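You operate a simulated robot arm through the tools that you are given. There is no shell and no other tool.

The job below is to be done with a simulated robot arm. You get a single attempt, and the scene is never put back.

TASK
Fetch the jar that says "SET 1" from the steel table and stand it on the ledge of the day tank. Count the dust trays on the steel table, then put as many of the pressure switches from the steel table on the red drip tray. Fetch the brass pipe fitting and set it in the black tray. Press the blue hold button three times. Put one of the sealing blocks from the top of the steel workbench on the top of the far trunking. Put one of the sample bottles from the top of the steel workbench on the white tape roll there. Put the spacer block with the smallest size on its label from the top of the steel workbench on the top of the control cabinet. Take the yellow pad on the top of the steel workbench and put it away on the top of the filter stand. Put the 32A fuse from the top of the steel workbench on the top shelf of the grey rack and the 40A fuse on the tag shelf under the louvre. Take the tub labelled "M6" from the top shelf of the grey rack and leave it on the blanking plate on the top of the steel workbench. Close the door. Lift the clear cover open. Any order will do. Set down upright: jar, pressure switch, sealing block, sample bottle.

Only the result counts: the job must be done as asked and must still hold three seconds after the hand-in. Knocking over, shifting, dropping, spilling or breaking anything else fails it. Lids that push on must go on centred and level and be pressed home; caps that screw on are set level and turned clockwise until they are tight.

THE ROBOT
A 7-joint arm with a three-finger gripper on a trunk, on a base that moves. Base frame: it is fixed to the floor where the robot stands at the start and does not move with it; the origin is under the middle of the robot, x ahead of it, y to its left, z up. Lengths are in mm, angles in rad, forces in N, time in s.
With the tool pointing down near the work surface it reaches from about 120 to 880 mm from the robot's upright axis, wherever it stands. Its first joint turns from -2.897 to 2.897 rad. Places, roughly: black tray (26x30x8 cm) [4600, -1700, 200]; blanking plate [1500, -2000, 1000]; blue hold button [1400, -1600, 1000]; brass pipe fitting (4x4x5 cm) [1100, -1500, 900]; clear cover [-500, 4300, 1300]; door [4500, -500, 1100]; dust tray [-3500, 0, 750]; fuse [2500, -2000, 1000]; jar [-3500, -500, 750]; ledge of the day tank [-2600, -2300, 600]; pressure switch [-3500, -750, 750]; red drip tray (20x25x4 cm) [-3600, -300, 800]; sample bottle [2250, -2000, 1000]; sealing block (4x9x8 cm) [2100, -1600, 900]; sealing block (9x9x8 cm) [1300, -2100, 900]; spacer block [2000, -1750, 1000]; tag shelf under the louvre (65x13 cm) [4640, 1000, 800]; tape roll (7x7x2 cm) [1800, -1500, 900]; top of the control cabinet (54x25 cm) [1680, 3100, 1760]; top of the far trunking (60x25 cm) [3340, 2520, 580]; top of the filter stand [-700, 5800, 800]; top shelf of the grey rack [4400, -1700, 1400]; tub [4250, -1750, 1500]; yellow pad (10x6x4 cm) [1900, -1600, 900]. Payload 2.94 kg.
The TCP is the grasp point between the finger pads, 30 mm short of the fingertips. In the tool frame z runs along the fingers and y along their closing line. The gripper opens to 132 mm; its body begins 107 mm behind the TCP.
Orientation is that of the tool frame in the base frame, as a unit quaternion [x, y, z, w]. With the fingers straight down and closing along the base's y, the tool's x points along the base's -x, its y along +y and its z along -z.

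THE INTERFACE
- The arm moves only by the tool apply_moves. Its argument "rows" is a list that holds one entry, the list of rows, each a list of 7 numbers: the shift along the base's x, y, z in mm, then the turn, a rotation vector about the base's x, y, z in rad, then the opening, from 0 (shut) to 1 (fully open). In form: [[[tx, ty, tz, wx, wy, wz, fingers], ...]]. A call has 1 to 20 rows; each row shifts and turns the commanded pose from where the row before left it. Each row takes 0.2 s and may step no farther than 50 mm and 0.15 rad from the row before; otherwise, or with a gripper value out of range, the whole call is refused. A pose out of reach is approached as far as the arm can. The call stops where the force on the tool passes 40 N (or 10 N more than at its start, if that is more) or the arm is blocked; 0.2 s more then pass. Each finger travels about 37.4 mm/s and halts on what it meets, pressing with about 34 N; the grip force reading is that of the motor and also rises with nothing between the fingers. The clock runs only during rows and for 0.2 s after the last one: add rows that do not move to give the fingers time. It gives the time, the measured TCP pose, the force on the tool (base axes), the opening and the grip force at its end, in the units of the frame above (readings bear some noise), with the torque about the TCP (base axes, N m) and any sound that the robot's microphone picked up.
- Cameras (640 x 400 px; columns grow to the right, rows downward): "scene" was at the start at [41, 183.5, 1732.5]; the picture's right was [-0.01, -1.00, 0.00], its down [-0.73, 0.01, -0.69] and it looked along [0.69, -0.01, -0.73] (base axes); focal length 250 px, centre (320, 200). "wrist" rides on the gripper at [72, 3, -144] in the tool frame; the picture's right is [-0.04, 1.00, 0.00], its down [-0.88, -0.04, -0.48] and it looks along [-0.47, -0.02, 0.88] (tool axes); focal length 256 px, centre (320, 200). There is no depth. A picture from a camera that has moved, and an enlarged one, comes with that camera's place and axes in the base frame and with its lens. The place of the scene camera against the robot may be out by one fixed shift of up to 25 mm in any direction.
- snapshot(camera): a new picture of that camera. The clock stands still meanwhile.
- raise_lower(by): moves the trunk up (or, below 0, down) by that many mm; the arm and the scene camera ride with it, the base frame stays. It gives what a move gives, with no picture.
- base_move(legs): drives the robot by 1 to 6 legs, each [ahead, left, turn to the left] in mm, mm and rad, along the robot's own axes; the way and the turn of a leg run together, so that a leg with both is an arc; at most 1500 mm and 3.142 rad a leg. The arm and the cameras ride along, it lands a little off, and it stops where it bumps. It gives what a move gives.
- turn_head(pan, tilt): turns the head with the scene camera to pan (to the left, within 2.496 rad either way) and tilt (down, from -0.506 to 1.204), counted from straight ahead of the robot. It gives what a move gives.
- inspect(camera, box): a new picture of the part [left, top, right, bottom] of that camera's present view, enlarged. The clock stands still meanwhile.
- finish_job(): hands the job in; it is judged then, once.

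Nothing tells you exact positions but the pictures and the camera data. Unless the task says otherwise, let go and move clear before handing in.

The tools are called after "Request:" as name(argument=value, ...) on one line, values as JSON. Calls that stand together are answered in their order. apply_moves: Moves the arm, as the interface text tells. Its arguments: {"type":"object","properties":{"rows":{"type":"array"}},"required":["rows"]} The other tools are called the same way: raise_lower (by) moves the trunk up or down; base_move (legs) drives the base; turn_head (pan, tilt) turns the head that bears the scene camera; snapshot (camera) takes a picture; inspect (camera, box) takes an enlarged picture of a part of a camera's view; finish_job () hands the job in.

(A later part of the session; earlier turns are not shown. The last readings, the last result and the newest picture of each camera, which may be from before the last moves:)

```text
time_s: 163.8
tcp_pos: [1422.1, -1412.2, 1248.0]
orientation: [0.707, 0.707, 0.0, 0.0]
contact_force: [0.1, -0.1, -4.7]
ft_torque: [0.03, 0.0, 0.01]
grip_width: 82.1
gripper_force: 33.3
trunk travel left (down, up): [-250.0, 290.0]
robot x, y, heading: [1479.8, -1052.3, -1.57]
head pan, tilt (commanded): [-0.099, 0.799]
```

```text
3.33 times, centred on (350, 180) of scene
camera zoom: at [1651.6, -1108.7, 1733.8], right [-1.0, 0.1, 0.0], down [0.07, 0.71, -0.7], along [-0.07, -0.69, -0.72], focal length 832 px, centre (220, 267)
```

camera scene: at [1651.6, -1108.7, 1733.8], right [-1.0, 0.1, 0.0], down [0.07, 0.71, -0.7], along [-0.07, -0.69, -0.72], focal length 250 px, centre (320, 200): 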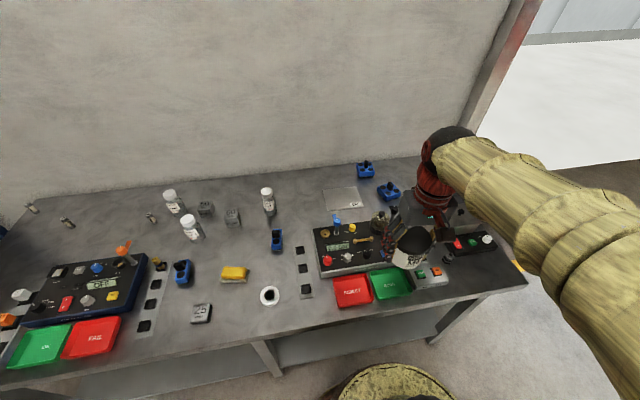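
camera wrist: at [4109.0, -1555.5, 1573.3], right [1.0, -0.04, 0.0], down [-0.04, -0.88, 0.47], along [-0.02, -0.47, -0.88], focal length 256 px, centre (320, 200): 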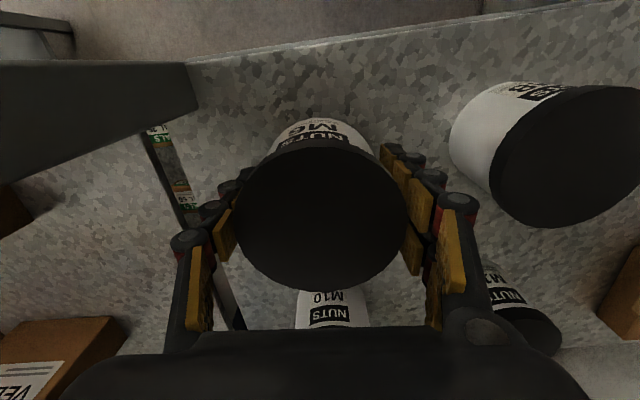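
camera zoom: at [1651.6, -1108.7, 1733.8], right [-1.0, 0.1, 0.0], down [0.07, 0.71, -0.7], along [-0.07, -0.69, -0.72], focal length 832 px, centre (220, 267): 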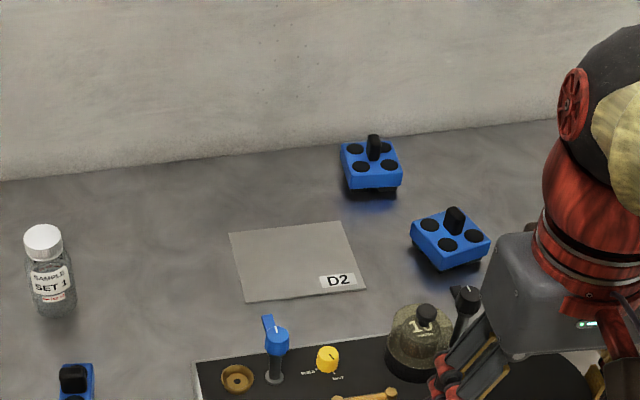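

The plate spans x 1383–1547, y -1848 to -1987. I'll carry the tub over at height toward (1470,-1905).

Request:
apply_moves(rows=[[[5, -45, 0, 0, 0, 0, 0.3], [5, -45, 0, 0, 0, 0, 0.3], [5, -45, 0, 0, 0, 0, 0.3], [5, -45, 0, 0, 0, 0, 0.3], [5, -45, 0, 0, 0, 0, 0.3], [5, -45, 0, 0, 0, 0, 0.3], [5, -45, 0, 0, 0, 0, 0.3], [5, -45, -10, 0, 0, 0, 0.3], [4, -45, -15, 0, 0, 0, 0.3], [4, -45, -15, 0, 0, 0, 0.3], [0, -43, -15, 0, 0, 0, 0.3], [0, 0, 0, 0, 0, 0, 0.3]]])

Request:
snapshot(camera="wrist")

Request:
inspect(camera="scene", box=[280, 120, 440, 260])

```text
time_s: 166.4
tcp_pos: [1470.8, -1900.8, 1195.3]
orientation: [0.706, 0.708, -0.001, 0.001]
contact_force: [0.1, 3.0, -3.9]
ft_torque: [-0.2, 0.0, 0.03]
grip_width: 82.0
gripper_force: 33.6
out of reach, approached as far as the arm can: row 11
trunk travel left (down, up): [-250.0, 290.0]
robot x, y, heading: [1479.3, -1055.2, -1.574]
head pan, tilt (commanded): [-0.099, 0.799]
```

```text
taken
camera wrist: at [1473.7, -1828.6, 1340.4], right [1.0, -0.04, 0.0], down [-0.04, -0.88, 0.48], along [-0.02, -0.48, -0.88], focal length 256 px, centre (320, 200)
```

wrist: 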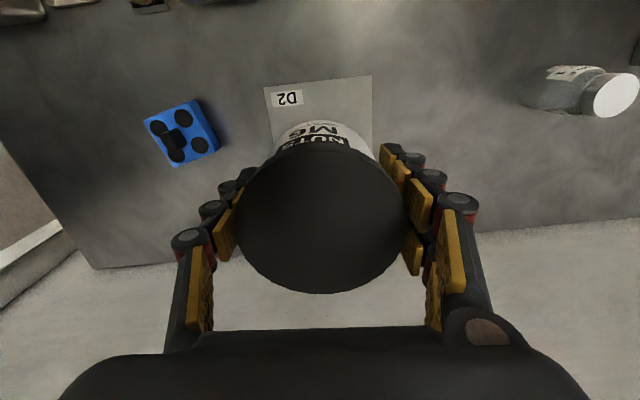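

```text
2.86 times, centred on (360, 190) of scene
camera zoom: at [1651.8, -1106.0, 1733.9], right [-0.99, 0.1, 0.0], down [0.07, 0.71, -0.7], along [-0.07, -0.69, -0.72], focal length 713 px, centre (206, 229)
```

zoom: 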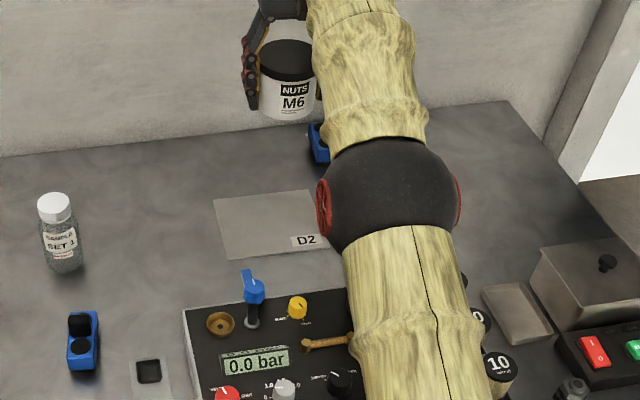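

The plate is confirmed centred near (1468,-1925). The bench edge leaves me more room, so I'll creep the base 30 mm forward, then lower.

Request:
base_move(legs=[[30, 0, 0]])

Request:
apply_moves(rows=[[[0, 0, -30, 0, 0, 0, 0.3], [0, 0, -30, 0, 0, 0, 0.3], [0, 0, -30, 0, 0, 0, 0.3], [0, 0, -30, 0, 0, 0, 0.3], [0, 0, -30, 0, 0, 0, 0.3], [0, 0, -25, 0, 0, 0, 0.3], [0, 0, 0, 0, 0, 0, 0.3]]])

Request:
snapshot(camera="wrist")

```text
time_s: 167.2
tcp_pos: [1469.7, -1932.8, 1191.2]
orientation: [0.706, 0.708, 0.001, -0.001]
contact_force: [-0.2, -0.3, -5.7]
ft_torque: [0.07, -0.01, 0.01]
grip_width: 82.2
gripper_force: 34.3
trunk travel left (down, up): [-250.0, 290.0]
robot x, y, heading: [1478.6, -1082.4, -1.572]
head pan, tilt (commanded): [-0.099, 0.799]
```

```text
time_s: 168.8
tcp_pos: [1470.4, -1932.0, 1018.4]
orientation: [0.706, 0.708, 0.001, -0.001]
contact_force: [-0.3, -0.2, -5.5]
ft_torque: [0.02, 0.0, 0.01]
grip_width: 82.2
gripper_force: 33.8
trunk travel left (down, up): [-250.0, 290.0]
robot x, y, heading: [1476.8, -1084.0, -1.569]
head pan, tilt (commanded): [-0.099, 0.799]
```

```text
taken
camera wrist: at [1474.1, -1861.5, 1163.2], right [1.0, -0.04, 0.0], down [-0.04, -0.88, 0.47], along [-0.02, -0.47, -0.88], focal length 256 px, centre (320, 200)
```

wrist: 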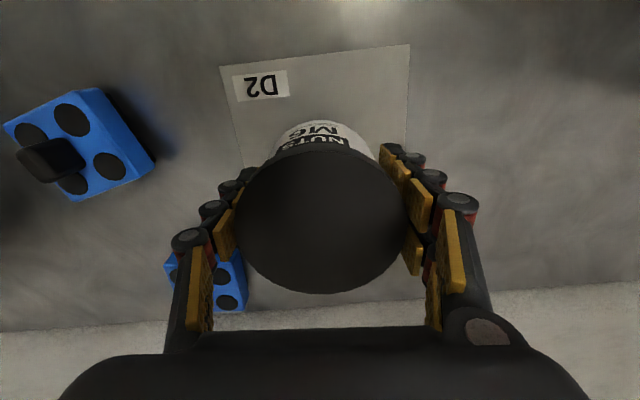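

The tub is centred over the plate. Lowering to contact.

Request:
apply_moves(rows=[[[-2, 4, -20, 0, 0, 0, 0.3], [0, 0, -20, 0, 0, 0, 0.3], [0, 0, -10, 0, 0, 0, 0.3], [0, 0, -4, 0, 0, 0, 0.3], [0, 0, -4, 0, 0, 0, 0.3], [0, 0, 0, 0, 0, 0, 0.3]]])

```text
time_s: 170.2
tcp_pos: [1468.4, -1928.2, 959.0]
orientation: [0.706, 0.708, 0.0, 0.0]
contact_force: [0.9, 0.2, -5.1]
ft_torque: [0.01, -0.01, 0.02]
grip_width: 82.1
gripper_force: 34.1
trunk travel left (down, up): [-250.0, 290.0]
robot x, y, heading: [1480.0, -1079.4, -1.569]
head pan, tilt (commanded): [-0.099, 0.799]
```

Request:
apply_moves(rows=[[[0, 0, -2, 0, 0, 0, 0.3], [0, 0, -2, 0, 0, 0, 0.3], [0, 0, -2, 0, 0, 0, 0.3], [0, 0, 0, 0, 0, 0, 0.3]]])

```text
time_s: 171.2
tcp_pos: [1468.6, -1928.8, 953.2]
orientation: [0.707, 0.707, 0.0, -0.001]
contact_force: [0.1, 0.1, -4.1]
ft_torque: [-0.01, 0.0, -0.01]
grip_width: 82.0
gripper_force: 34.0
trunk travel left (down, up): [-250.0, 290.0]
robot x, y, heading: [1477.4, -1080.2, -1.57]
head pan, tilt (commanded): [-0.099, 0.799]
```

Request:
apply_moves(rows=[[[0, 0, -2, 0, 0, 0, 0.3], [0, 0, -2, 0, 0, 0, 0.3], [0, 0, -2, 0, 0, 0, 0.3], [0, 0, 0, 0, 0, 0, 0.3]]])

```text
time_s: 172.2
tcp_pos: [1468.2, -1927.8, 945.5]
orientation: [0.706, 0.708, 0.0, -0.001]
contact_force: [-0.7, 0.0, -5.7]
ft_torque: [0.03, -0.02, 0.01]
grip_width: 82.2
gripper_force: 33.8
trunk travel left (down, up): [-250.0, 290.0]
robot x, y, heading: [1476.5, -1082.1, -1.571]
head pan, tilt (commanded): [-0.099, 0.799]
```

Request:
apply_moves(rows=[[[0, 0, -2, 0, 0, 0, 0.3], [0, 0, -2, 0, 0, 0, 0.3], [0, 0, -2, 0, 0, 0, 0.3], [0, 0, 0, 0, 0, 0, 0.3]]])

```text
time_s: 173.2
tcp_pos: [1466.4, -1928.0, 941.5]
orientation: [0.706, 0.708, 0.0, -0.001]
contact_force: [-0.8, -0.1, -5.2]
ft_torque: [-0.01, -0.02, 0.03]
grip_width: 81.9
gripper_force: 33.8
trunk travel left (down, up): [-250.0, 290.0]
robot x, y, heading: [1477.8, -1085.4, -1.571]
head pan, tilt (commanded): [-0.099, 0.799]
```

Request:
apply_moves(rows=[[[0, 0, -2, 0, 0, 0, 0.3], [0, 0, -2, 0, 0, 0, 0.3], [0, 0, 0, 0, 0, 0, 0.3]]])

Request:
inspect(camera="scene", box=[280, 150, 420, 260])

```text
time_s: 174.0
tcp_pos: [1466.5, -1928.3, 937.3]
orientation: [0.707, 0.708, 0.0, 0.0]
contact_force: [1.6, 1.8, -0.5]
ft_torque: [-0.12, 0.11, 0.02]
grip_width: 81.8
gripper_force: 33.7
trunk travel left (down, up): [-250.0, 290.0]
robot x, y, heading: [1478.6, -1081.4, -1.569]
head pan, tilt (commanded): [-0.099, 0.799]
```

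```text
3.64 times, centred on (350, 205) of scene
camera zoom: at [1651.7, -1138.4, 1733.8], right [-0.99, 0.1, 0.0], down [0.07, 0.71, -0.7], along [-0.07, -0.69, -0.72], focal length 907 px, centre (211, 182)
```

zoom: 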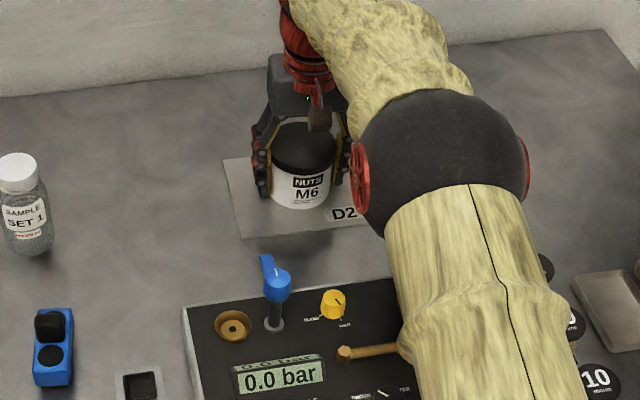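

The weight is now carried by the plate. Releasing and lifting straight up.

Request:
apply_moves(rows=[[[0, 0, 0, 0, 0, 0, 0.75], [0, 0, 0, 0, 0, 0, 0.75], [0, 0, 0, 0, 0, 0, 0.75], [0, 0, 20, 0, 0, 0, 0.75], [0, 0, 30, 0, 0, 0, 0.75], [0, 0, 40, 0, 0, 0, 0.75], [0, 0, 40, 0, 0, 0, 0.75], [0, 10, 40, 0, 0, 0, 0.75], [0, 20, 40, 0, 0, 0, 0.75], [0, 40, 0, 0, 0, 0, 0.75], [0, 40, 0, 0, 0, 0, 0.75], [0, 40, 0, 0, 0, 0, 0.75], [0, 0, 0, 0, 0, 0, 0.75]]])

Request:
snapshot(camera="wrist")

```text
time_s: 176.8
tcp_pos: [1469.9, -1776.0, 1146.3]
orientation: [0.707, 0.707, 0.001, 0.0]
contact_force: [0.5, 0.0, 0.1]
ft_torque: [-0.03, 0.0, 0.0]
grip_width: 98.6
gripper_force: 0.0
trunk travel left (down, up): [-250.0, 290.0]
robot x, y, heading: [1478.5, -1082.4, -1.57]
head pan, tilt (commanded): [-0.099, 0.799]
```

```text
taken
camera wrist: at [1473.5, -1704.0, 1291.9], right [1.0, -0.04, 0.0], down [-0.04, -0.88, 0.47], along [-0.02, -0.47, -0.88], focal length 256 px, centre (320, 200)
```

wrist: 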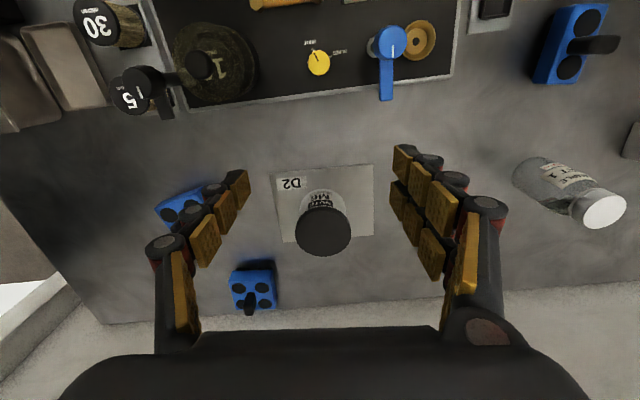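

The tub is standing on the plate. Next the sample bottle "SET 1" and tape roll: retract the arm and shift the base left along the bench.

Request:
apply_moves(rows=[[[0, 30, 30, 0, 0, 0, 0.9], [0, 40, 30, 0, 0, 0, 0.9], [0, 45, 0, 0, 0, 0, 0.9], [0, 45, 0, 0, 0, 0, 0.9], [0, 45, 0, 0, 0, 0, 0.9], [0, 45, 0, 0, 0, 0, 0.9], [0, 45, 0, 0, 0, 0, 0.9], [0, 0, 0, 0, 0, 0, 1]]])

Request:
base_move(legs=[[-50, 0, 0], [0, 310, 0]])

Request:
turn_head(pan=0.0, tilt=0.8)

Request:
snapshot(camera="scene")

Request:
snapshot(camera="wrist")

```text
time_s: 178.6
tcp_pos: [1468.1, -1480.9, 1206.8]
orientation: [0.707, 0.708, 0.0, -0.001]
contact_force: [0.0, -0.3, -0.4]
ft_torque: [0.01, -0.03, 0.01]
grip_width: 131.9
gripper_force: 0.0
trunk travel left (down, up): [-250.0, 290.0]
robot x, y, heading: [1477.3, -1084.6, -1.571]
head pan, tilt (commanded): [-0.099, 0.799]
```

```text
time_s: 181.2
tcp_pos: [1779.4, -1435.1, 1206.8]
orientation: [0.706, 0.708, 0.0, -0.002]
contact_force: [-0.8, -0.1, 0.0]
ft_torque: [-0.01, 0.02, 0.01]
grip_width: 132.1
gripper_force: 0.0
trunk travel left (down, up): [-250.0, 290.0]
robot x, y, heading: [1787.1, -1035.4, -1.574]
head pan, tilt (commanded): [-0.099, 0.799]
```

```text
time_s: 181.9
tcp_pos: [1780.0, -1432.9, 1206.0]
orientation: [0.706, 0.708, 0.001, -0.001]
contact_force: [-0.6, 0.6, -0.1]
ft_torque: [0.03, -0.05, -0.01]
grip_width: 131.9
gripper_force: 0.1
trunk travel left (down, up): [-250.0, 290.0]
robot x, y, heading: [1789.9, -1031.5, -1.57]
head pan, tilt (commanded): [0.0, 0.799]
```

```text
taken
camera scene: at [1970.4, -1088.9, 1733.7], right [-1.0, 0.0, 0.0], down [0.0, 0.72, -0.7], along [0.0, -0.7, -0.72], focal length 250 px, centre (320, 200)
```

scene: 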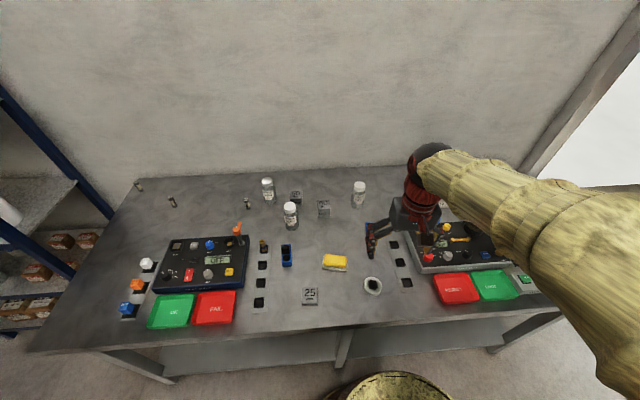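

```text
taken
camera wrist: at [1783.4, -1362.2, 1351.9], right [1.0, -0.04, 0.0], down [-0.04, -0.88, 0.47], along [-0.02, -0.47, -0.88], focal length 256 px, centre (320, 200)
```

wrist: 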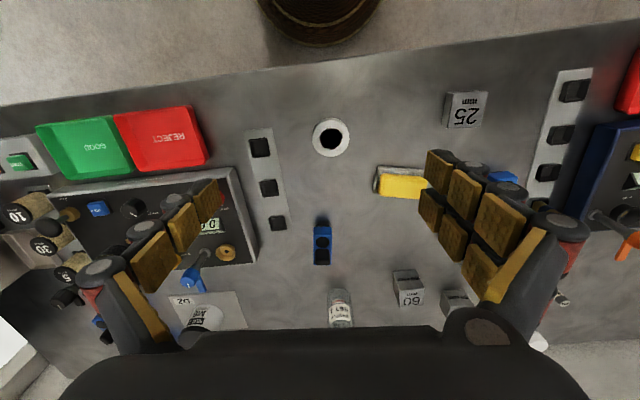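

Tape roll centre is about (1798,-1476). Moving the hand toward the SET 1 bottle for a closer look.

Request:
apply_moves(rows=[[[4, -45, 0, 0, 0, 0, 1], [4, -45, 0, 0, 0, 0, 1], [4, -45, 0, 0, 0, 0, 1], [4, -45, 0, 0, 0, 0, 1], [4, -45, 0, 0, 0, 0, 1], [4, -45, 0, 0, 0, 0, 1], [3, -35, 0, 0, 0, 0, 1], [0, 0, 0, 0, 0, 0, 1]]])

Request:
snapshot(camera="wrist")

Request:
inspect(camera="wrist", box=[240, 140, 400, 300])

```text
time_s: 183.7
tcp_pos: [1806.9, -1738.1, 1207.0]
orientation: [0.705, 0.709, 0.0, -0.001]
contact_force: [0.0, 0.1, 0.6]
ft_torque: [0.01, 0.0, 0.0]
grip_width: 132.1
gripper_force: 0.1
trunk travel left (down, up): [-250.0, 290.0]
robot x, y, heading: [1787.6, -1032.1, -1.572]
head pan, tilt (commanded): [0.0, 0.799]
```

```text
taken
camera wrist: at [1809.9, -1667.4, 1351.8], right [1.0, -0.04, 0.0], down [-0.04, -0.88, 0.47], along [-0.02, -0.47, -0.88], focal length 256 px, centre (320, 200)
```

wrist: 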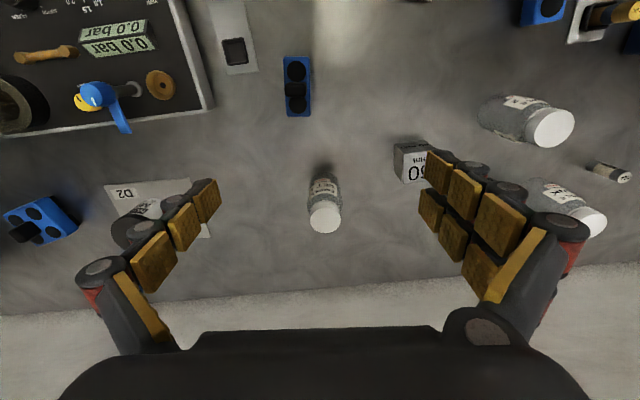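

```text
2.50 times, centred on (320, 220) of wrist
camera zoom: at [1809.9, -1667.4, 1351.8], right [1.0, -0.04, 0.0], down [-0.04, -0.88, 0.47], along [-0.02, -0.47, -0.88], focal length 640 px, centre (320, 150)
```

zoom: 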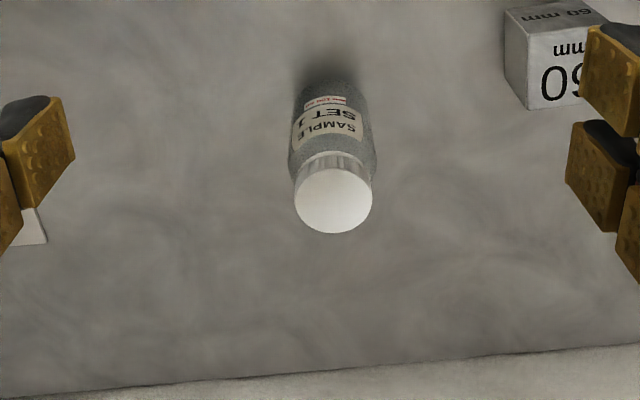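

SET 1 bottle stands at about (1809,-1866), cap top z≈1037. Moving over it with a moderate opening.

Request:
apply_moves(rows=[[[0, -43, -10, 0, 0, 0, 0.75], [0, -43, -20, 0, 0, 0, 0.75], [2, -42, -30, 0, 0, 0, 0.75], [0, 0, -25, 0, 0, 0, 0.75], [0, 0, 0, 0, 0, 0, 0.75]]])

Request:
snapshot(camera="wrist")

```text
refused: row 3 steps farther than a row can; nothing moved
```

```text
taken
camera wrist: at [1809.9, -1667.4, 1351.8], right [1.0, -0.04, 0.0], down [-0.04, -0.88, 0.47], along [-0.02, -0.47, -0.88], focal length 256 px, centre (320, 200)
```

wrist: 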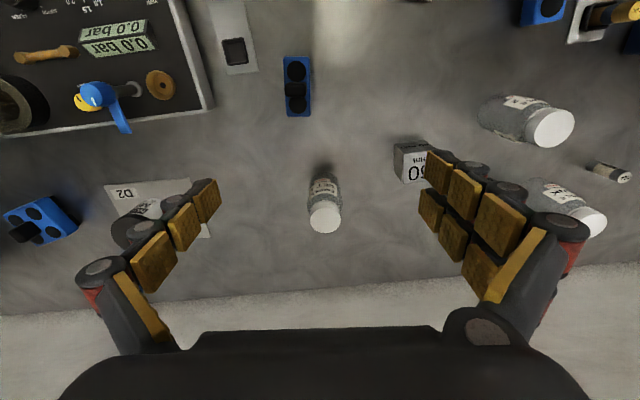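

Request:
apply_moves(rows=[[[0, -43, -10, 0, 0, 0, 0.75], [0, -43, -20, 0, 0, 0, 0.75], [2, -42, -20, 0, 0, 0, 0.75], [0, 0, -35, 0, 0, 0, 0.75], [0, 0, 0, 0, 0, 0, 0.75]]])

Request:
snapshot(camera="wrist")

```text
time_s: 184.9
tcp_pos: [1808.3, -1865.8, 1120.1]
orientation: [0.706, 0.709, 0.001, 0.0]
contact_force: [0.2, 0.1, 0.1]
ft_torque: [-0.01, 0.0, -0.01]
grip_width: 98.9
gripper_force: 0.0
trunk travel left (down, up): [-250.0, 290.0]
robot x, y, heading: [1790.2, -1032.2, -1.57]
head pan, tilt (commanded): [0.0, 0.799]
```

```text
taken
camera wrist: at [1812.0, -1794.2, 1265.6], right [1.0, -0.04, 0.0], down [-0.04, -0.88, 0.47], along [-0.02, -0.47, -0.88], focal length 256 px, centre (320, 200)
```

wrist: 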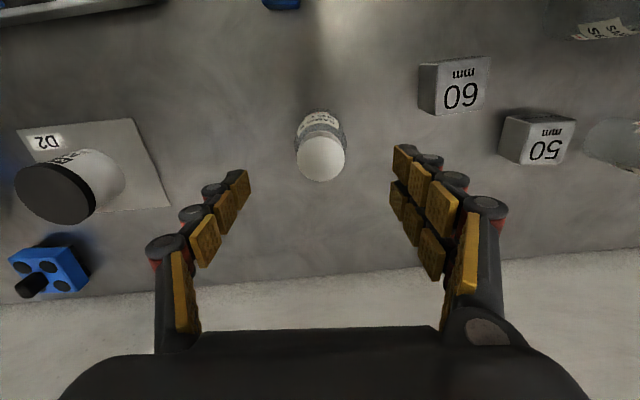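

Aligned within 5 mm. Correcting y and descending around the bottle.

Request:
apply_moves(rows=[[[0, -4, -30, 0, 0, 0, 0.75], [0, 0, -30, 0, 0, 0, 0.75], [0, 0, -30, 0, 0, 0, 0.75], [0, 0, -30, 0, 0, 0, 0.75], [0, 0, -20, 0, 0, 0, 0.75], [0, 0, -15, 0, 0, 0, 0.75], [0, 0, 0, 0, 0, 0, 0.75]]])

Request:
snapshot(camera="wrist")

```text
time_s: 186.5
tcp_pos: [1808.6, -1868.0, 965.5]
orientation: [0.706, 0.709, 0.001, -0.001]
contact_force: [1.1, 0.4, 0.2]
ft_torque: [-0.01, 0.01, 0.0]
grip_width: 99.0
gripper_force: 0.0
trunk travel left (down, up): [-250.0, 290.0]
robot x, y, heading: [1791.1, -1031.6, -1.573]
head pan, tilt (commanded): [0.0, 0.799]
```

```text
taken
camera wrist: at [1812.6, -1798.1, 1111.3], right [1.0, -0.04, 0.0], down [-0.04, -0.88, 0.47], along [-0.02, -0.47, -0.88], focal length 256 px, centre (320, 200)
```

wrist: 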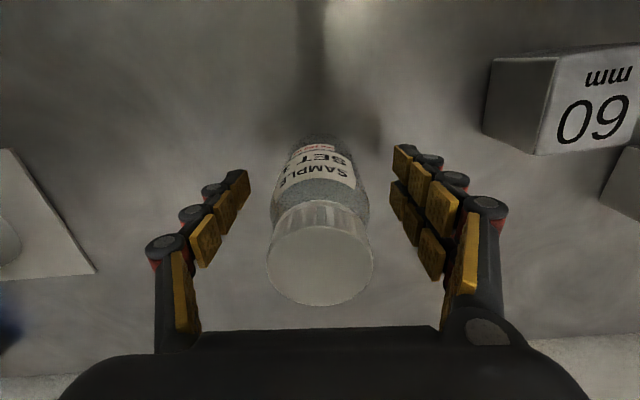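

Request:
apply_moves(rows=[[[0, 0, 0, 0, 0, 0, 0.2], [0, 0, 0, 0, 0, 0, 0.2], [0, 0, 0, 0, 0, 0, 0.2], [0, 0, 0, 0, 0, 0, 0.2], [0, 0, 0, 0, 0, 0, 0.2], [0, 0, 10, 0, 0, 0, 0.2], [0, 0, 0, 0, 0, 0, 0.2]]])

Request:
snapshot(camera="wrist")

```text
time_s: 188.1
tcp_pos: [1807.9, -1869.2, 976.6]
orientation: [0.705, 0.709, 0.001, -0.001]
contact_force: [-0.1, -1.2, -1.0]
ft_torque: [0.0, 0.02, -0.04]
grip_width: 56.8
gripper_force: 34.6
trunk travel left (down, up): [-250.0, 290.0]
robot x, y, heading: [1789.7, -1031.2, -1.571]
head pan, tilt (commanded): [0.0, 0.799]
```

```text
taken
camera wrist: at [1812.7, -1798.4, 1121.0], right [1.0, -0.04, 0.0], down [-0.04, -0.88, 0.47], along [-0.02, -0.47, -0.88], focal length 256 px, centre (320, 200)
```

wrist: 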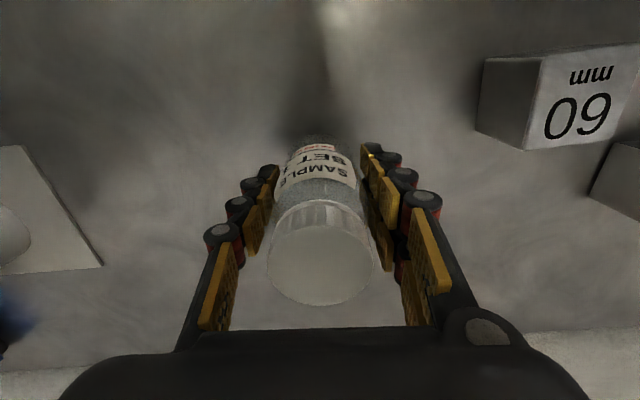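

Bottle is gripped. Lifting high and carrying toward the tape roll, stopping beside it to measure it again.

Request:
apply_moves(rows=[[[0, 0, 40, 0, 0, 0, 0.2], [0, 0, 40, 0, 0, 0, 0.2], [0, 0, 40, 0, 0, 0, 0.2], [0, 0, 40, 0, 0, 0, 0.2], [6, 48, 0, 0, 0, 0, 0.2], [6, 48, 0, 0, 0, 0, 0.2], [6, 48, 0, 0, 0, 0, 0.2], [6, 48, 0, 0, 0, 0, 0.2], [10, 48, 0, 0, 0, 0, 0.2], [15, 45, 0, 0, 0, 0, 0.2], [20, 45, 0, 0, 0, 0, 0.2], [20, 45, 0, 0, 0, 0, 0.2], [0, 15, 0, 0, 0, 0, 0.2], [0, 0, 0, 0, 0, 0, 0.2]]])

Request:
snapshot(camera="wrist")

```text
time_s: 191.1
tcp_pos: [1896.2, -1481.0, 1136.8]
orientation: [0.705, 0.709, 0.001, 0.0]
contact_force: [0.3, 0.3, 0.3]
ft_torque: [0.01, -0.01, 0.02]
grip_width: 56.7
gripper_force: 33.9
trunk travel left (down, up): [-250.0, 290.0]
robot x, y, heading: [1793.3, -1032.9, -1.569]
head pan, tilt (commanded): [0.0, 0.799]
```

```text
taken
camera wrist: at [1900.9, -1410.5, 1281.6], right [1.0, -0.04, 0.0], down [-0.04, -0.88, 0.47], along [-0.02, -0.47, -0.88], focal length 256 px, centre (320, 200)
```

wrist: 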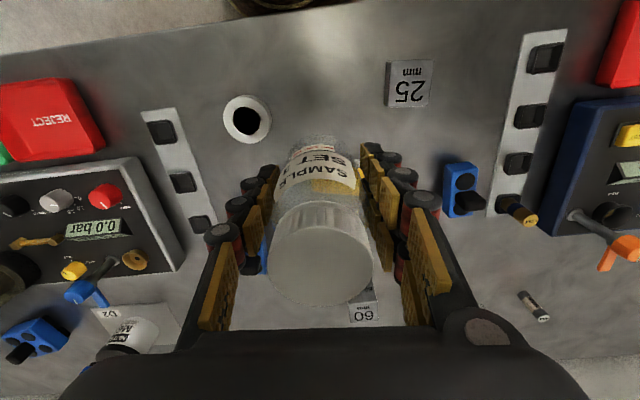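

Request:
inspect(camera="wrist", box=[240, 110, 400, 210])

```text
4.00 times, centred on (320, 160) of wrist
camera zoom: at [1900.9, -1410.5, 1281.6], right [1.0, -0.04, 0.0], down [-0.04, -0.88, 0.47], along [-0.02, -0.47, -0.88], focal length 1024 px, centre (320, 360)
```

zoom: 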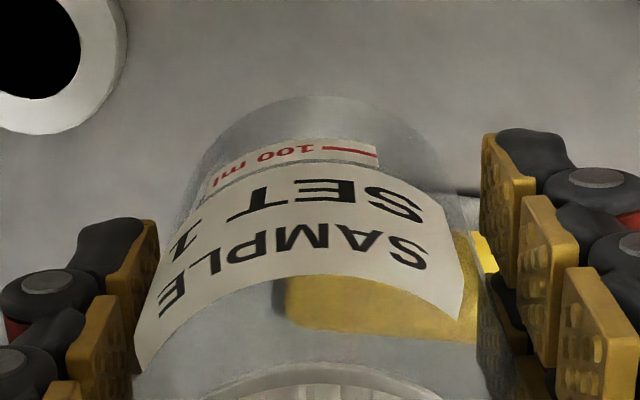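

Tape centre is (1797,-1475); the bottle axis sits about 5 mm beyond the TCP in -y. Aligning and lowering.

Request:
apply_moves(rows=[[[-40, 4, 0, 0, 0, 0, 0.2], [-40, 4, 0, 0, 0, 0, 0.2], [-19, 3, 0, 0, 0, 0, 0.2], [0, 0, -40, 0, 0, 0, 0.2], [0, 0, -40, 0, 0, 0, 0.2], [0, 0, -35, 0, 0, 0, 0.2], [0, 0, -15, 0, 0, 0, 0.2], [0, 0, 0, 0, 0, 0, 0.2]]])

Request:
snapshot(camera="wrist")

Request:
inspect(camera="scene", box=[320, 230, 440, 320])

```text
time_s: 192.9
tcp_pos: [1798.4, -1468.3, 1005.6]
orientation: [0.706, 0.708, 0.001, 0.0]
contact_force: [-0.6, 0.5, -0.5]
ft_torque: [0.02, -0.01, -0.01]
grip_width: 56.9
gripper_force: 33.9
trunk travel left (down, up): [-250.0, 290.0]
robot x, y, heading: [1786.1, -1035.0, -1.569]
head pan, tilt (commanded): [0.0, 0.799]
```

```text
taken
camera wrist: at [1802.2, -1398.4, 1151.3], right [1.0, -0.04, 0.0], down [-0.04, -0.88, 0.47], along [-0.02, -0.47, -0.88], focal length 256 px, centre (320, 200)
```

wrist: 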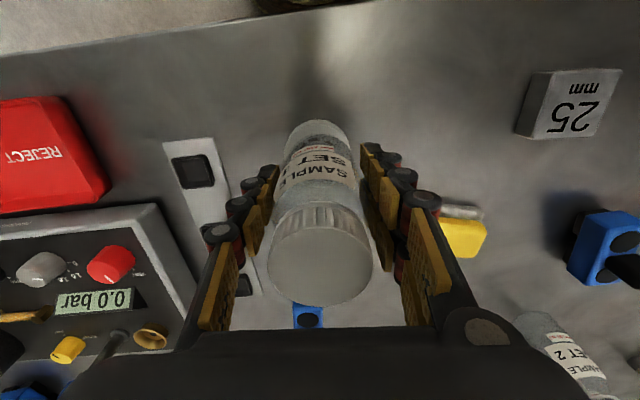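

```text
4.44 times, centred on (380, 275) of scene
camera zoom: at [1970.3, -1089.0, 1733.8], right [-1.0, 0.0, 0.0], down [0.0, 0.72, -0.7], along [0.0, -0.7, -0.72], focal length 1109 px, centre (53, -133)
```

zoom: 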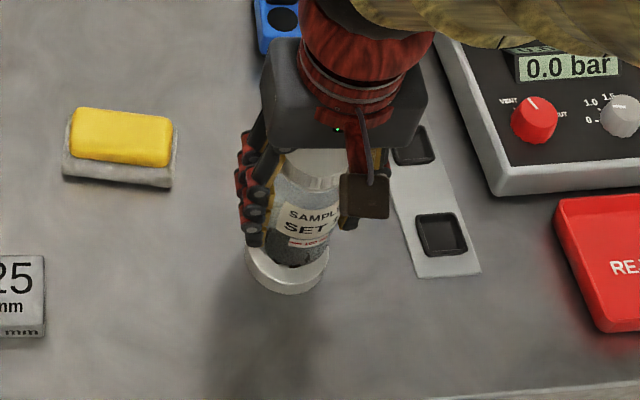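

Request:
inspect(camera="wrist", box=[260, 100, 380, 190])

```text
4.44 times, centred on (320, 145) of wrist
camera zoom: at [1802.2, -1398.4, 1151.3], right [1.0, -0.04, 0.0], down [-0.04, -0.88, 0.47], along [-0.02, -0.47, -0.88], focal length 1138 px, centre (320, 444)
```

zoom: 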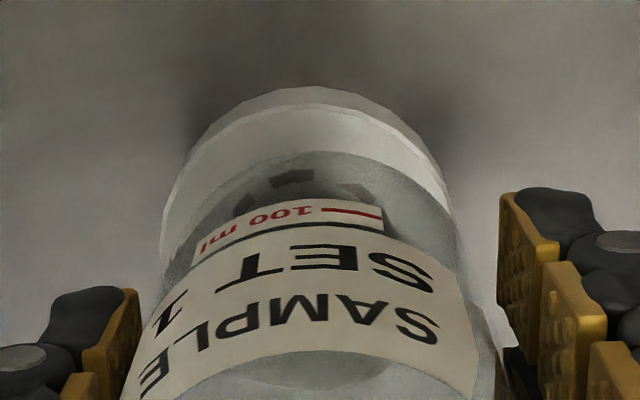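

Bottle and roll are aligned in y; about 2 mm off in x. Correcting and lowering to contact.

Request:
apply_moves(rows=[[[-2, -1, -8, 0, 0, 0, 0.2], [0, 0, -5, 0, 0, 0, 0.2], [0, 0, -2, 0, 0, 0, 0.2], [0, 0, -2, 0, 0, 0, 0.2], [0, 0, 0, 0, 0, 0, 0.2]]])

```text
time_s: 194.1
tcp_pos: [1796.3, -1470.8, 990.3]
orientation: [0.706, 0.708, 0.001, -0.001]
contact_force: [0.0, -0.1, -1.1]
ft_torque: [-0.02, 0.01, 0.01]
grip_width: 56.9
gripper_force: 34.1
trunk travel left (down, up): [-250.0, 290.0]
robot x, y, heading: [1789.0, -1031.0, -1.573]
head pan, tilt (commanded): [0.0, 0.799]
```

Request:
apply_moves(rows=[[[0, 0, -1.5, 0, 0, 0, 0.2], [0, 0, -1.5, 0, 0, 0, 0.2], [0, 0, -1.5, 0, 0, 0, 0.2], [0, 0, 0, 0, 0, 0, 0.2]]])

```text
time_s: 195.1
tcp_pos: [1797.0, -1470.7, 985.8]
orientation: [0.706, 0.708, 0.0, 0.0]
contact_force: [-0.3, 0.3, -0.3]
ft_torque: [-0.01, 0.02, 0.0]
grip_width: 56.7
gripper_force: 34.0
trunk travel left (down, up): [-250.0, 290.0]
robot x, y, heading: [1790.5, -1036.6, -1.574]
head pan, tilt (commanded): [0.0, 0.799]
```

Request:
apply_moves(rows=[[[0, 0, -1, 0, 0, 0, 0.2], [0, 0, -1, 0, 0, 0, 0.2], [0, 0, -1, 0, 0, 0, 0.2], [0, 0, 0, 0, 0, 0, 0.2]]])

Request:
inspect(camera="wrist", box=[260, 100, 380, 190])

```text
time_s: 196.1
tcp_pos: [1796.1, -1470.8, 982.9]
orientation: [0.706, 0.708, -0.001, 0.001]
contact_force: [1.4, 0.4, 27.7]
ft_torque: [-0.18, -0.11, -0.05]
grip_width: 56.9
gripper_force: 34.4
trunk travel left (down, up): [-250.0, 290.0]
robot x, y, heading: [1787.1, -1030.5, -1.569]
head pan, tilt (commanded): [0.0, 0.799]
```

```text
4.44 times, centred on (320, 145) of wrist
camera zoom: at [1800.3, -1399.1, 1128.6], right [1.0, -0.04, 0.0], down [-0.04, -0.88, 0.48], along [-0.02, -0.48, -0.88], focal length 1138 px, centre (320, 444)
```

zoom: 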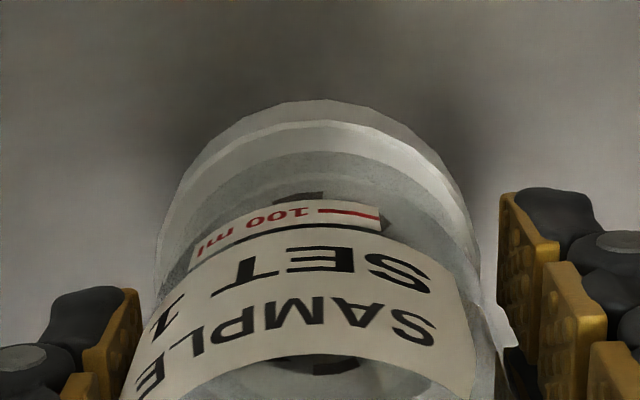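

Contact made and well centred. Relieving the pressure, opening and rising straight up.

Request:
apply_moves(rows=[[[0, 0, 1.5, 0, 0, 0, 0.2], [0, 0, 0, 0, 0, 0, 0.3], [0, 0, 0, 0, 0, 0, 0.75], [0, 0, 0, 0, 0, 0, 0.75], [0, 0, 0, 0, 0, 0, 0.75], [0, 0, 0, 0, 0, 0, 0.75], [0, 0, 20, 0, 0, 0, 0.75], [0, 0, 40, 0, 0, 0, 0.75], [0, 0, 40, 0, 0, 0, 0.75], [0, 0, 40, 0, 0, 0, 0.75], [0, 0, 40, 0, 0, 0, 0.75], [0, 0, 20, 0, 0, 0, 0.75], [0, 0, 0, 0, 0, 0, 0.75]]])

Request:
snapshot(camera="wrist")

Request:
inspect(camera="scene", box=[320, 230, 440, 320])

```text
time_s: 198.9
tcp_pos: [1794.9, -1472.0, 1184.0]
orientation: [0.706, 0.708, 0.001, 0.0]
contact_force: [-0.2, -0.3, 0.2]
ft_torque: [0.0, -0.01, -0.02]
grip_width: 99.1
gripper_force: 0.0
trunk travel left (down, up): [-250.0, 290.0]
robot x, y, heading: [1791.8, -1029.7, -1.573]
head pan, tilt (commanded): [0.0, 0.799]
```

```text
taken
camera wrist: at [1798.6, -1400.6, 1329.5], right [1.0, -0.04, 0.0], down [-0.04, -0.88, 0.47], along [-0.02, -0.47, -0.88], focal length 256 px, centre (320, 200)
```

wrist: 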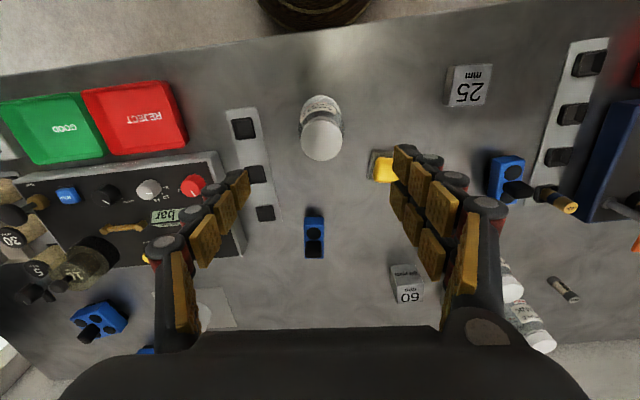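

```text
4.44 times, centred on (380, 275) of scene
camera zoom: at [1970.3, -1089.0, 1733.7], right [-1.0, 0.0, 0.0], down [0.0, 0.72, -0.7], along [0.0, -0.7, -0.72], focal length 1109 px, centre (53, -133)
```

zoom: 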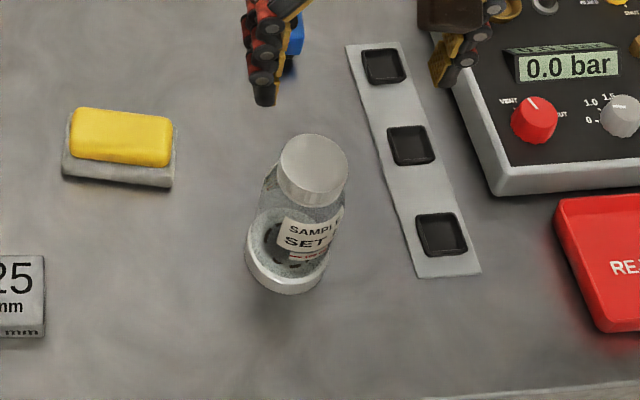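

Bottle stands on the tape roll. Now the fuses: I'll turn parallel to the bench (it is slightly rotated) and slide left to read the labels.

Request:
apply_moves(rows=[[[0, 40, 20, 0, 0, 0, 1], [0, 40, 20, 0, 0, 0, 1], [0, 0, 0, 0, 0, 0, 1]]])

Request:
base_move(legs=[[0, 0, 0.08], [0, 700, 0]])

Request:
turn_head(pan=0.0, tilt=0.6)

Request:
snapshot(camera="scene")

```text
time_s: 199.7
tcp_pos: [1797.2, -1389.9, 1224.1]
orientation: [0.705, 0.709, 0.002, -0.002]
contact_force: [0.2, -0.4, 0.1]
ft_torque: [0.0, 0.0, 0.01]
grip_width: 132.1
gripper_force: 0.0
trunk travel left (down, up): [-250.0, 290.0]
robot x, y, heading: [1786.1, -1031.6, -1.566]
head pan, tilt (commanded): [0.0, 0.799]
```

```text
time_s: 204.0
tcp_pos: [2528.2, -1326.3, 1224.1]
orientation: [0.672, 0.741, 0.001, -0.001]
contact_force: [-0.3, -0.1, 0.7]
ft_torque: [0.0, 0.01, 0.02]
grip_width: 132.0
gripper_force: 0.1
trunk travel left (down, up): [-250.0, 290.0]
robot x, y, heading: [2487.4, -972.6, -1.478]
head pan, tilt (commanded): [0.0, 0.799]
```

```text
time_s: 204.7
tcp_pos: [2528.7, -1326.2, 1223.9]
orientation: [0.672, 0.741, 0.0, -0.001]
contact_force: [0.1, -0.1, -0.1]
ft_torque: [-0.03, 0.02, -0.03]
grip_width: 132.2
gripper_force: 0.1
trunk travel left (down, up): [-250.0, 290.0]
robot x, y, heading: [2486.0, -968.5, -1.474]
head pan, tilt (commanded): [0.0, 0.6]
```

```text
taken
camera scene: at [2673.5, -1017.2, 1750.6], right [-1.0, -0.09, 0.0], down [-0.05, 0.56, -0.82], along [0.08, -0.82, -0.57], focal length 250 px, centre (320, 200)
```

scene: 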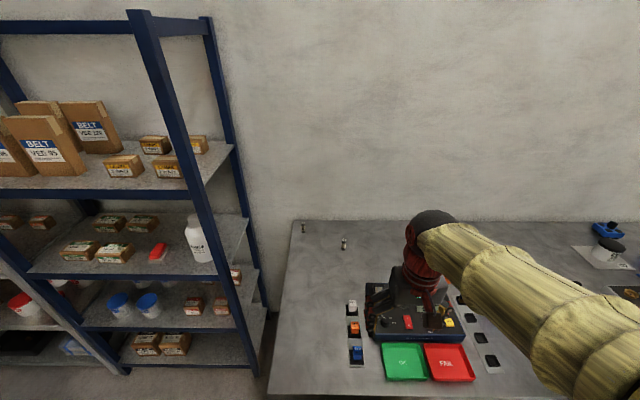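

Request:
inspect(camera="scene", box=[290, 215, 370, 265])

Request:
snapshot(camera="wrist")

```text
8.00 times, centred on (330, 240) of scene
camera zoom: at [2673.5, -1017.2, 1750.6], right [-1.0, -0.09, 0.0], down [-0.05, 0.56, -0.82], along [0.08, -0.82, -0.57], focal length 1996 px, centre (240, -120)
```

zoom: 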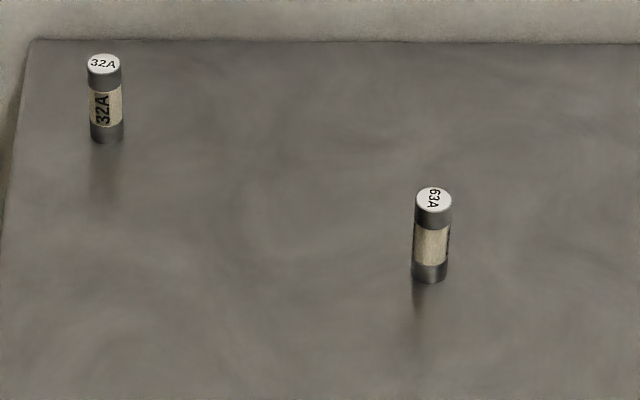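

```text
taken
camera wrist: at [2525.5, -1255.2, 1369.1], right [1.0, 0.05, 0.0], down [0.05, -0.88, 0.47], along [0.02, -0.47, -0.88], focal length 256 px, centre (320, 200)
```

wrist: 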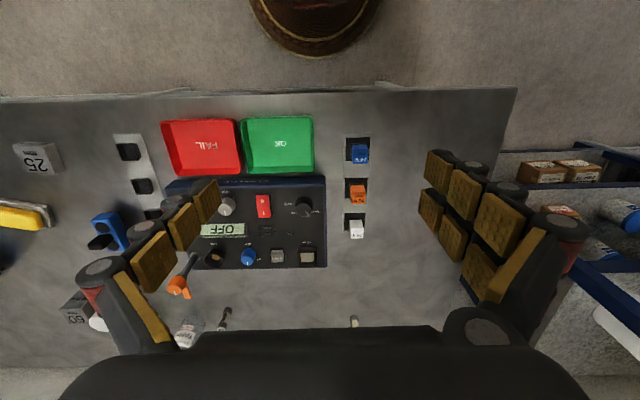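

The far-corner fuse reads 32A and the middle one 63A. I'll check the third fuse and the one in the socket.

Request:
turn_head(pan=-0.3, tilt=0.7)

Request:
snapshot(camera="scene")

```text
time_s: 205.5
tcp_pos: [2528.8, -1325.7, 1225.1]
orientation: [0.672, 0.74, 0.001, -0.001]
contact_force: [-0.3, 0.3, 0.0]
ft_torque: [-0.02, -0.02, -0.03]
grip_width: 131.6
gripper_force: 0.1
trunk travel left (down, up): [-250.0, 290.0]
robot x, y, heading: [2486.3, -971.9, -1.475]
head pan, tilt (commanded): [-0.3, 0.7]
```

```text
taken
camera scene: at [2647.9, -1012.4, 1742.0], right [-0.98, 0.2, 0.0], down [0.13, 0.63, -0.77], along [-0.16, -0.75, -0.64], focal length 250 px, centre (320, 200)
```

scene: 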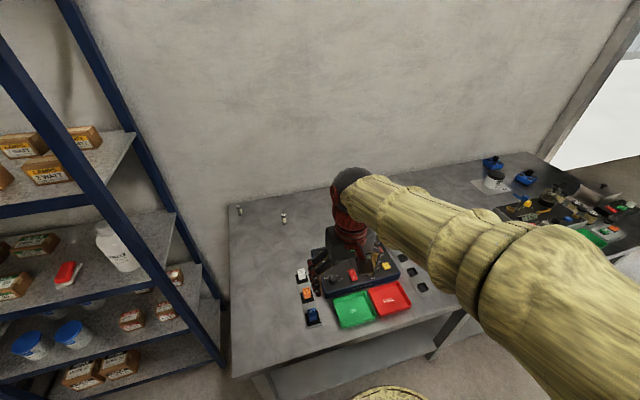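

Request:
apply_moves(rows=[[[-28, -34, 0, 0, 0, 0, 1], [-28, -34, 0, 0, 0, 0, 1], [-28, -34, 0, 0, 0, 0, 1], [-28, -34, 0, 0, 0, 0, 1], [-28, -34, 0, 0, 0, 0, 1], [-28, -34, 0, 0, 0, 0, 1], [-28, -34, 0, 0, 0, 0, 1], [-28, -34, 0, 0, 0, 0, 1], [0, -30, 0, 0, 0, 0, 1], [0, 0, 0, 0, 0, 0, 1]]])

Request:
snapshot(camera="wrist")

```text
time_s: 207.7
tcp_pos: [2305.1, -1627.8, 1223.6]
orientation: [0.673, 0.74, 0.001, 0.0]
contact_force: [0.2, -0.2, -0.5]
ft_torque: [0.0, 0.02, -0.01]
grip_width: 132.0
gripper_force: 0.0
trunk travel left (down, up): [-250.0, 290.0]
robot x, y, heading: [2487.5, -970.5, -1.478]
head pan, tilt (commanded): [-0.3, 0.7]
```

```text
taken
camera wrist: at [2302.2, -1556.9, 1369.6], right [1.0, 0.05, 0.0], down [0.05, -0.88, 0.47], along [0.02, -0.47, -0.88], focal length 256 px, centre (320, 200)
```

wrist: 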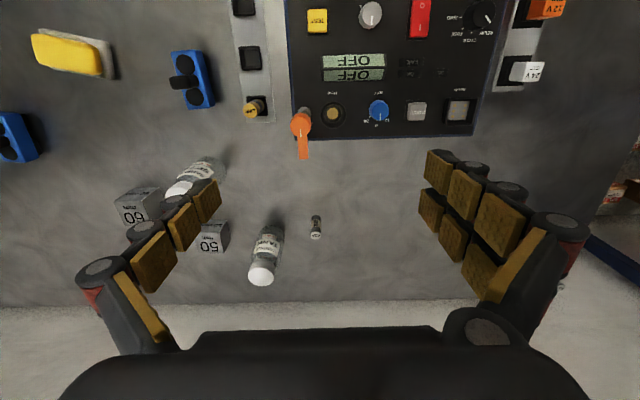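

Request:
inspect(camera="wrist", box=[280, 200, 360, 250])

Request:
inspect(camera="wrist", box=[220, 80, 300, 130])

```text
8.00 times, centred on (320, 225) of wrist
camera zoom: at [2302.2, -1556.9, 1369.6], right [1.0, 0.05, 0.0], down [0.05, -0.88, 0.47], along [0.02, -0.47, -0.88], focal length 2048 px, centre (320, 0)
```

zoom: 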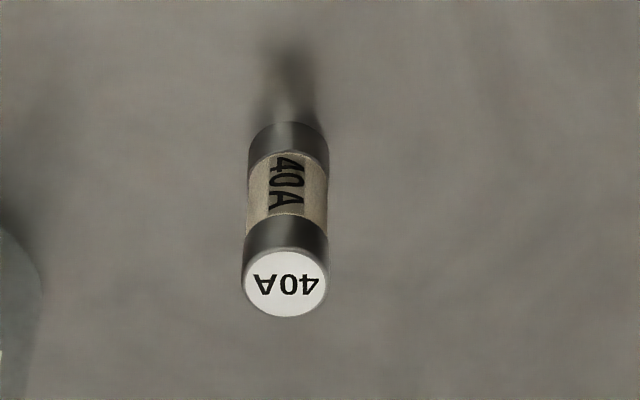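

```text
8.00 times, centred on (260, 105) of wrist
camera zoom: at [2302.2, -1556.9, 1369.6], right [1.0, 0.05, 0.0], down [0.05, -0.88, 0.47], along [0.02, -0.47, -0.88], focal length 2048 px, centre (800, 960)
```

zoom: 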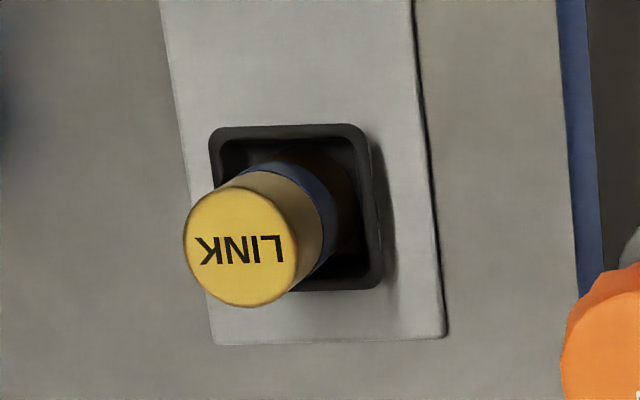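

The third fuse is the 40A, at about (2309,-1860). I'll shift the base right and slightly forward so it's in reach.

Request:
base_move(legs=[[0, -178, 0], [30, 0, 0]])

Request:
apply_moves(rows=[[[30, 0, 0, 0, 0, 0, 0.4], [45, 0, 0, 0, 0, 0, 0.4], [45, 0, 0, 0, 0, 0, 0.4], [45, -10, 0, 0, 0, 0, 0.4], [10, -40, 0, 0, 0, 0, 0.4], [0, -40, -10, 0, 0, 0, 0.4], [0, 0, 0, 0, 0, 0, 0.4]]])

Request:
snapshot(camera="wrist")

```text
time_s: 209.7
tcp_pos: [2131.2, -1676.4, 1223.4]
orientation: [0.672, 0.741, 0.002, -0.001]
contact_force: [-0.4, 0.2, 0.4]
ft_torque: [0.04, 0.01, 0.03]
grip_width: 131.7
gripper_force: 0.1
trunk travel left (down, up): [-250.0, 290.0]
robot x, y, heading: [2318.2, -1020.2, -1.472]
head pan, tilt (commanded): [-0.3, 0.7]
```

```text
time_s: 211.3
tcp_pos: [2308.3, -1766.8, 1212.8]
orientation: [0.672, 0.741, 0.001, -0.001]
contact_force: [0.7, -0.9, 0.3]
ft_torque: [0.0, -0.01, 0.0]
grip_width: 52.9
gripper_force: 0.0
trunk travel left (down, up): [-250.0, 290.0]
robot x, y, heading: [2315.2, -1021.0, -1.475]
head pan, tilt (commanded): [-0.3, 0.7]
```

```text
taken
camera wrist: at [2305.3, -1695.1, 1358.4], right [1.0, 0.05, 0.0], down [0.05, -0.88, 0.47], along [0.03, -0.47, -0.88], focal length 256 px, centre (320, 200)
```

wrist: 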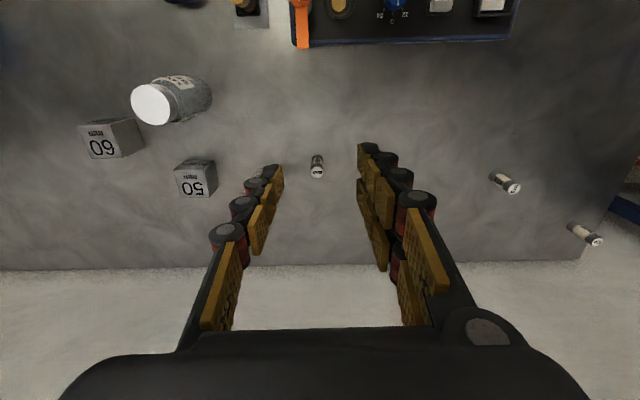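

Fuse 40A confirmed at (2309,-1861). Moving above it and lowering to check alignment.

Request:
apply_moves(rows=[[[0, -33, -30, 0, 0, 0, 0.4], [0, -33, -30, 0, 0, 0, 0.4], [1, -28, -35, 0, 0, 0, 0.4], [0, 0, -40, 0, 0, 0, 0.4], [0, 0, -30, 0, 0, 0, 0.4], [0, 0, 0, 0, 0, 0, 0.4]]])

Request:
snapshot(camera="wrist")

```text
time_s: 212.7
tcp_pos: [2307.2, -1860.6, 1048.2]
orientation: [0.672, 0.74, 0.001, -0.001]
contact_force: [-0.2, 0.2, 1.1]
ft_torque: [0.03, 0.0, 0.0]
grip_width: 52.8
gripper_force: 0.1
trunk travel left (down, up): [-250.0, 290.0]
robot x, y, heading: [2310.9, -1018.9, -1.476]
head pan, tilt (commanded): [-0.3, 0.7]
```

```text
taken
camera wrist: at [2304.1, -1789.0, 1193.2], right [1.0, 0.05, 0.0], down [0.05, -0.88, 0.47], along [0.03, -0.47, -0.88], focal length 256 px, centre (320, 200)
```

wrist: 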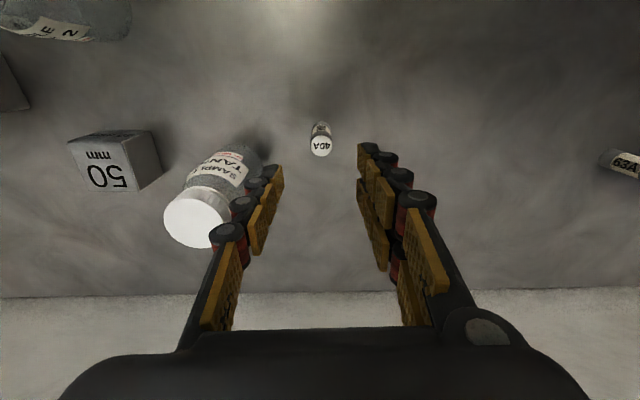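

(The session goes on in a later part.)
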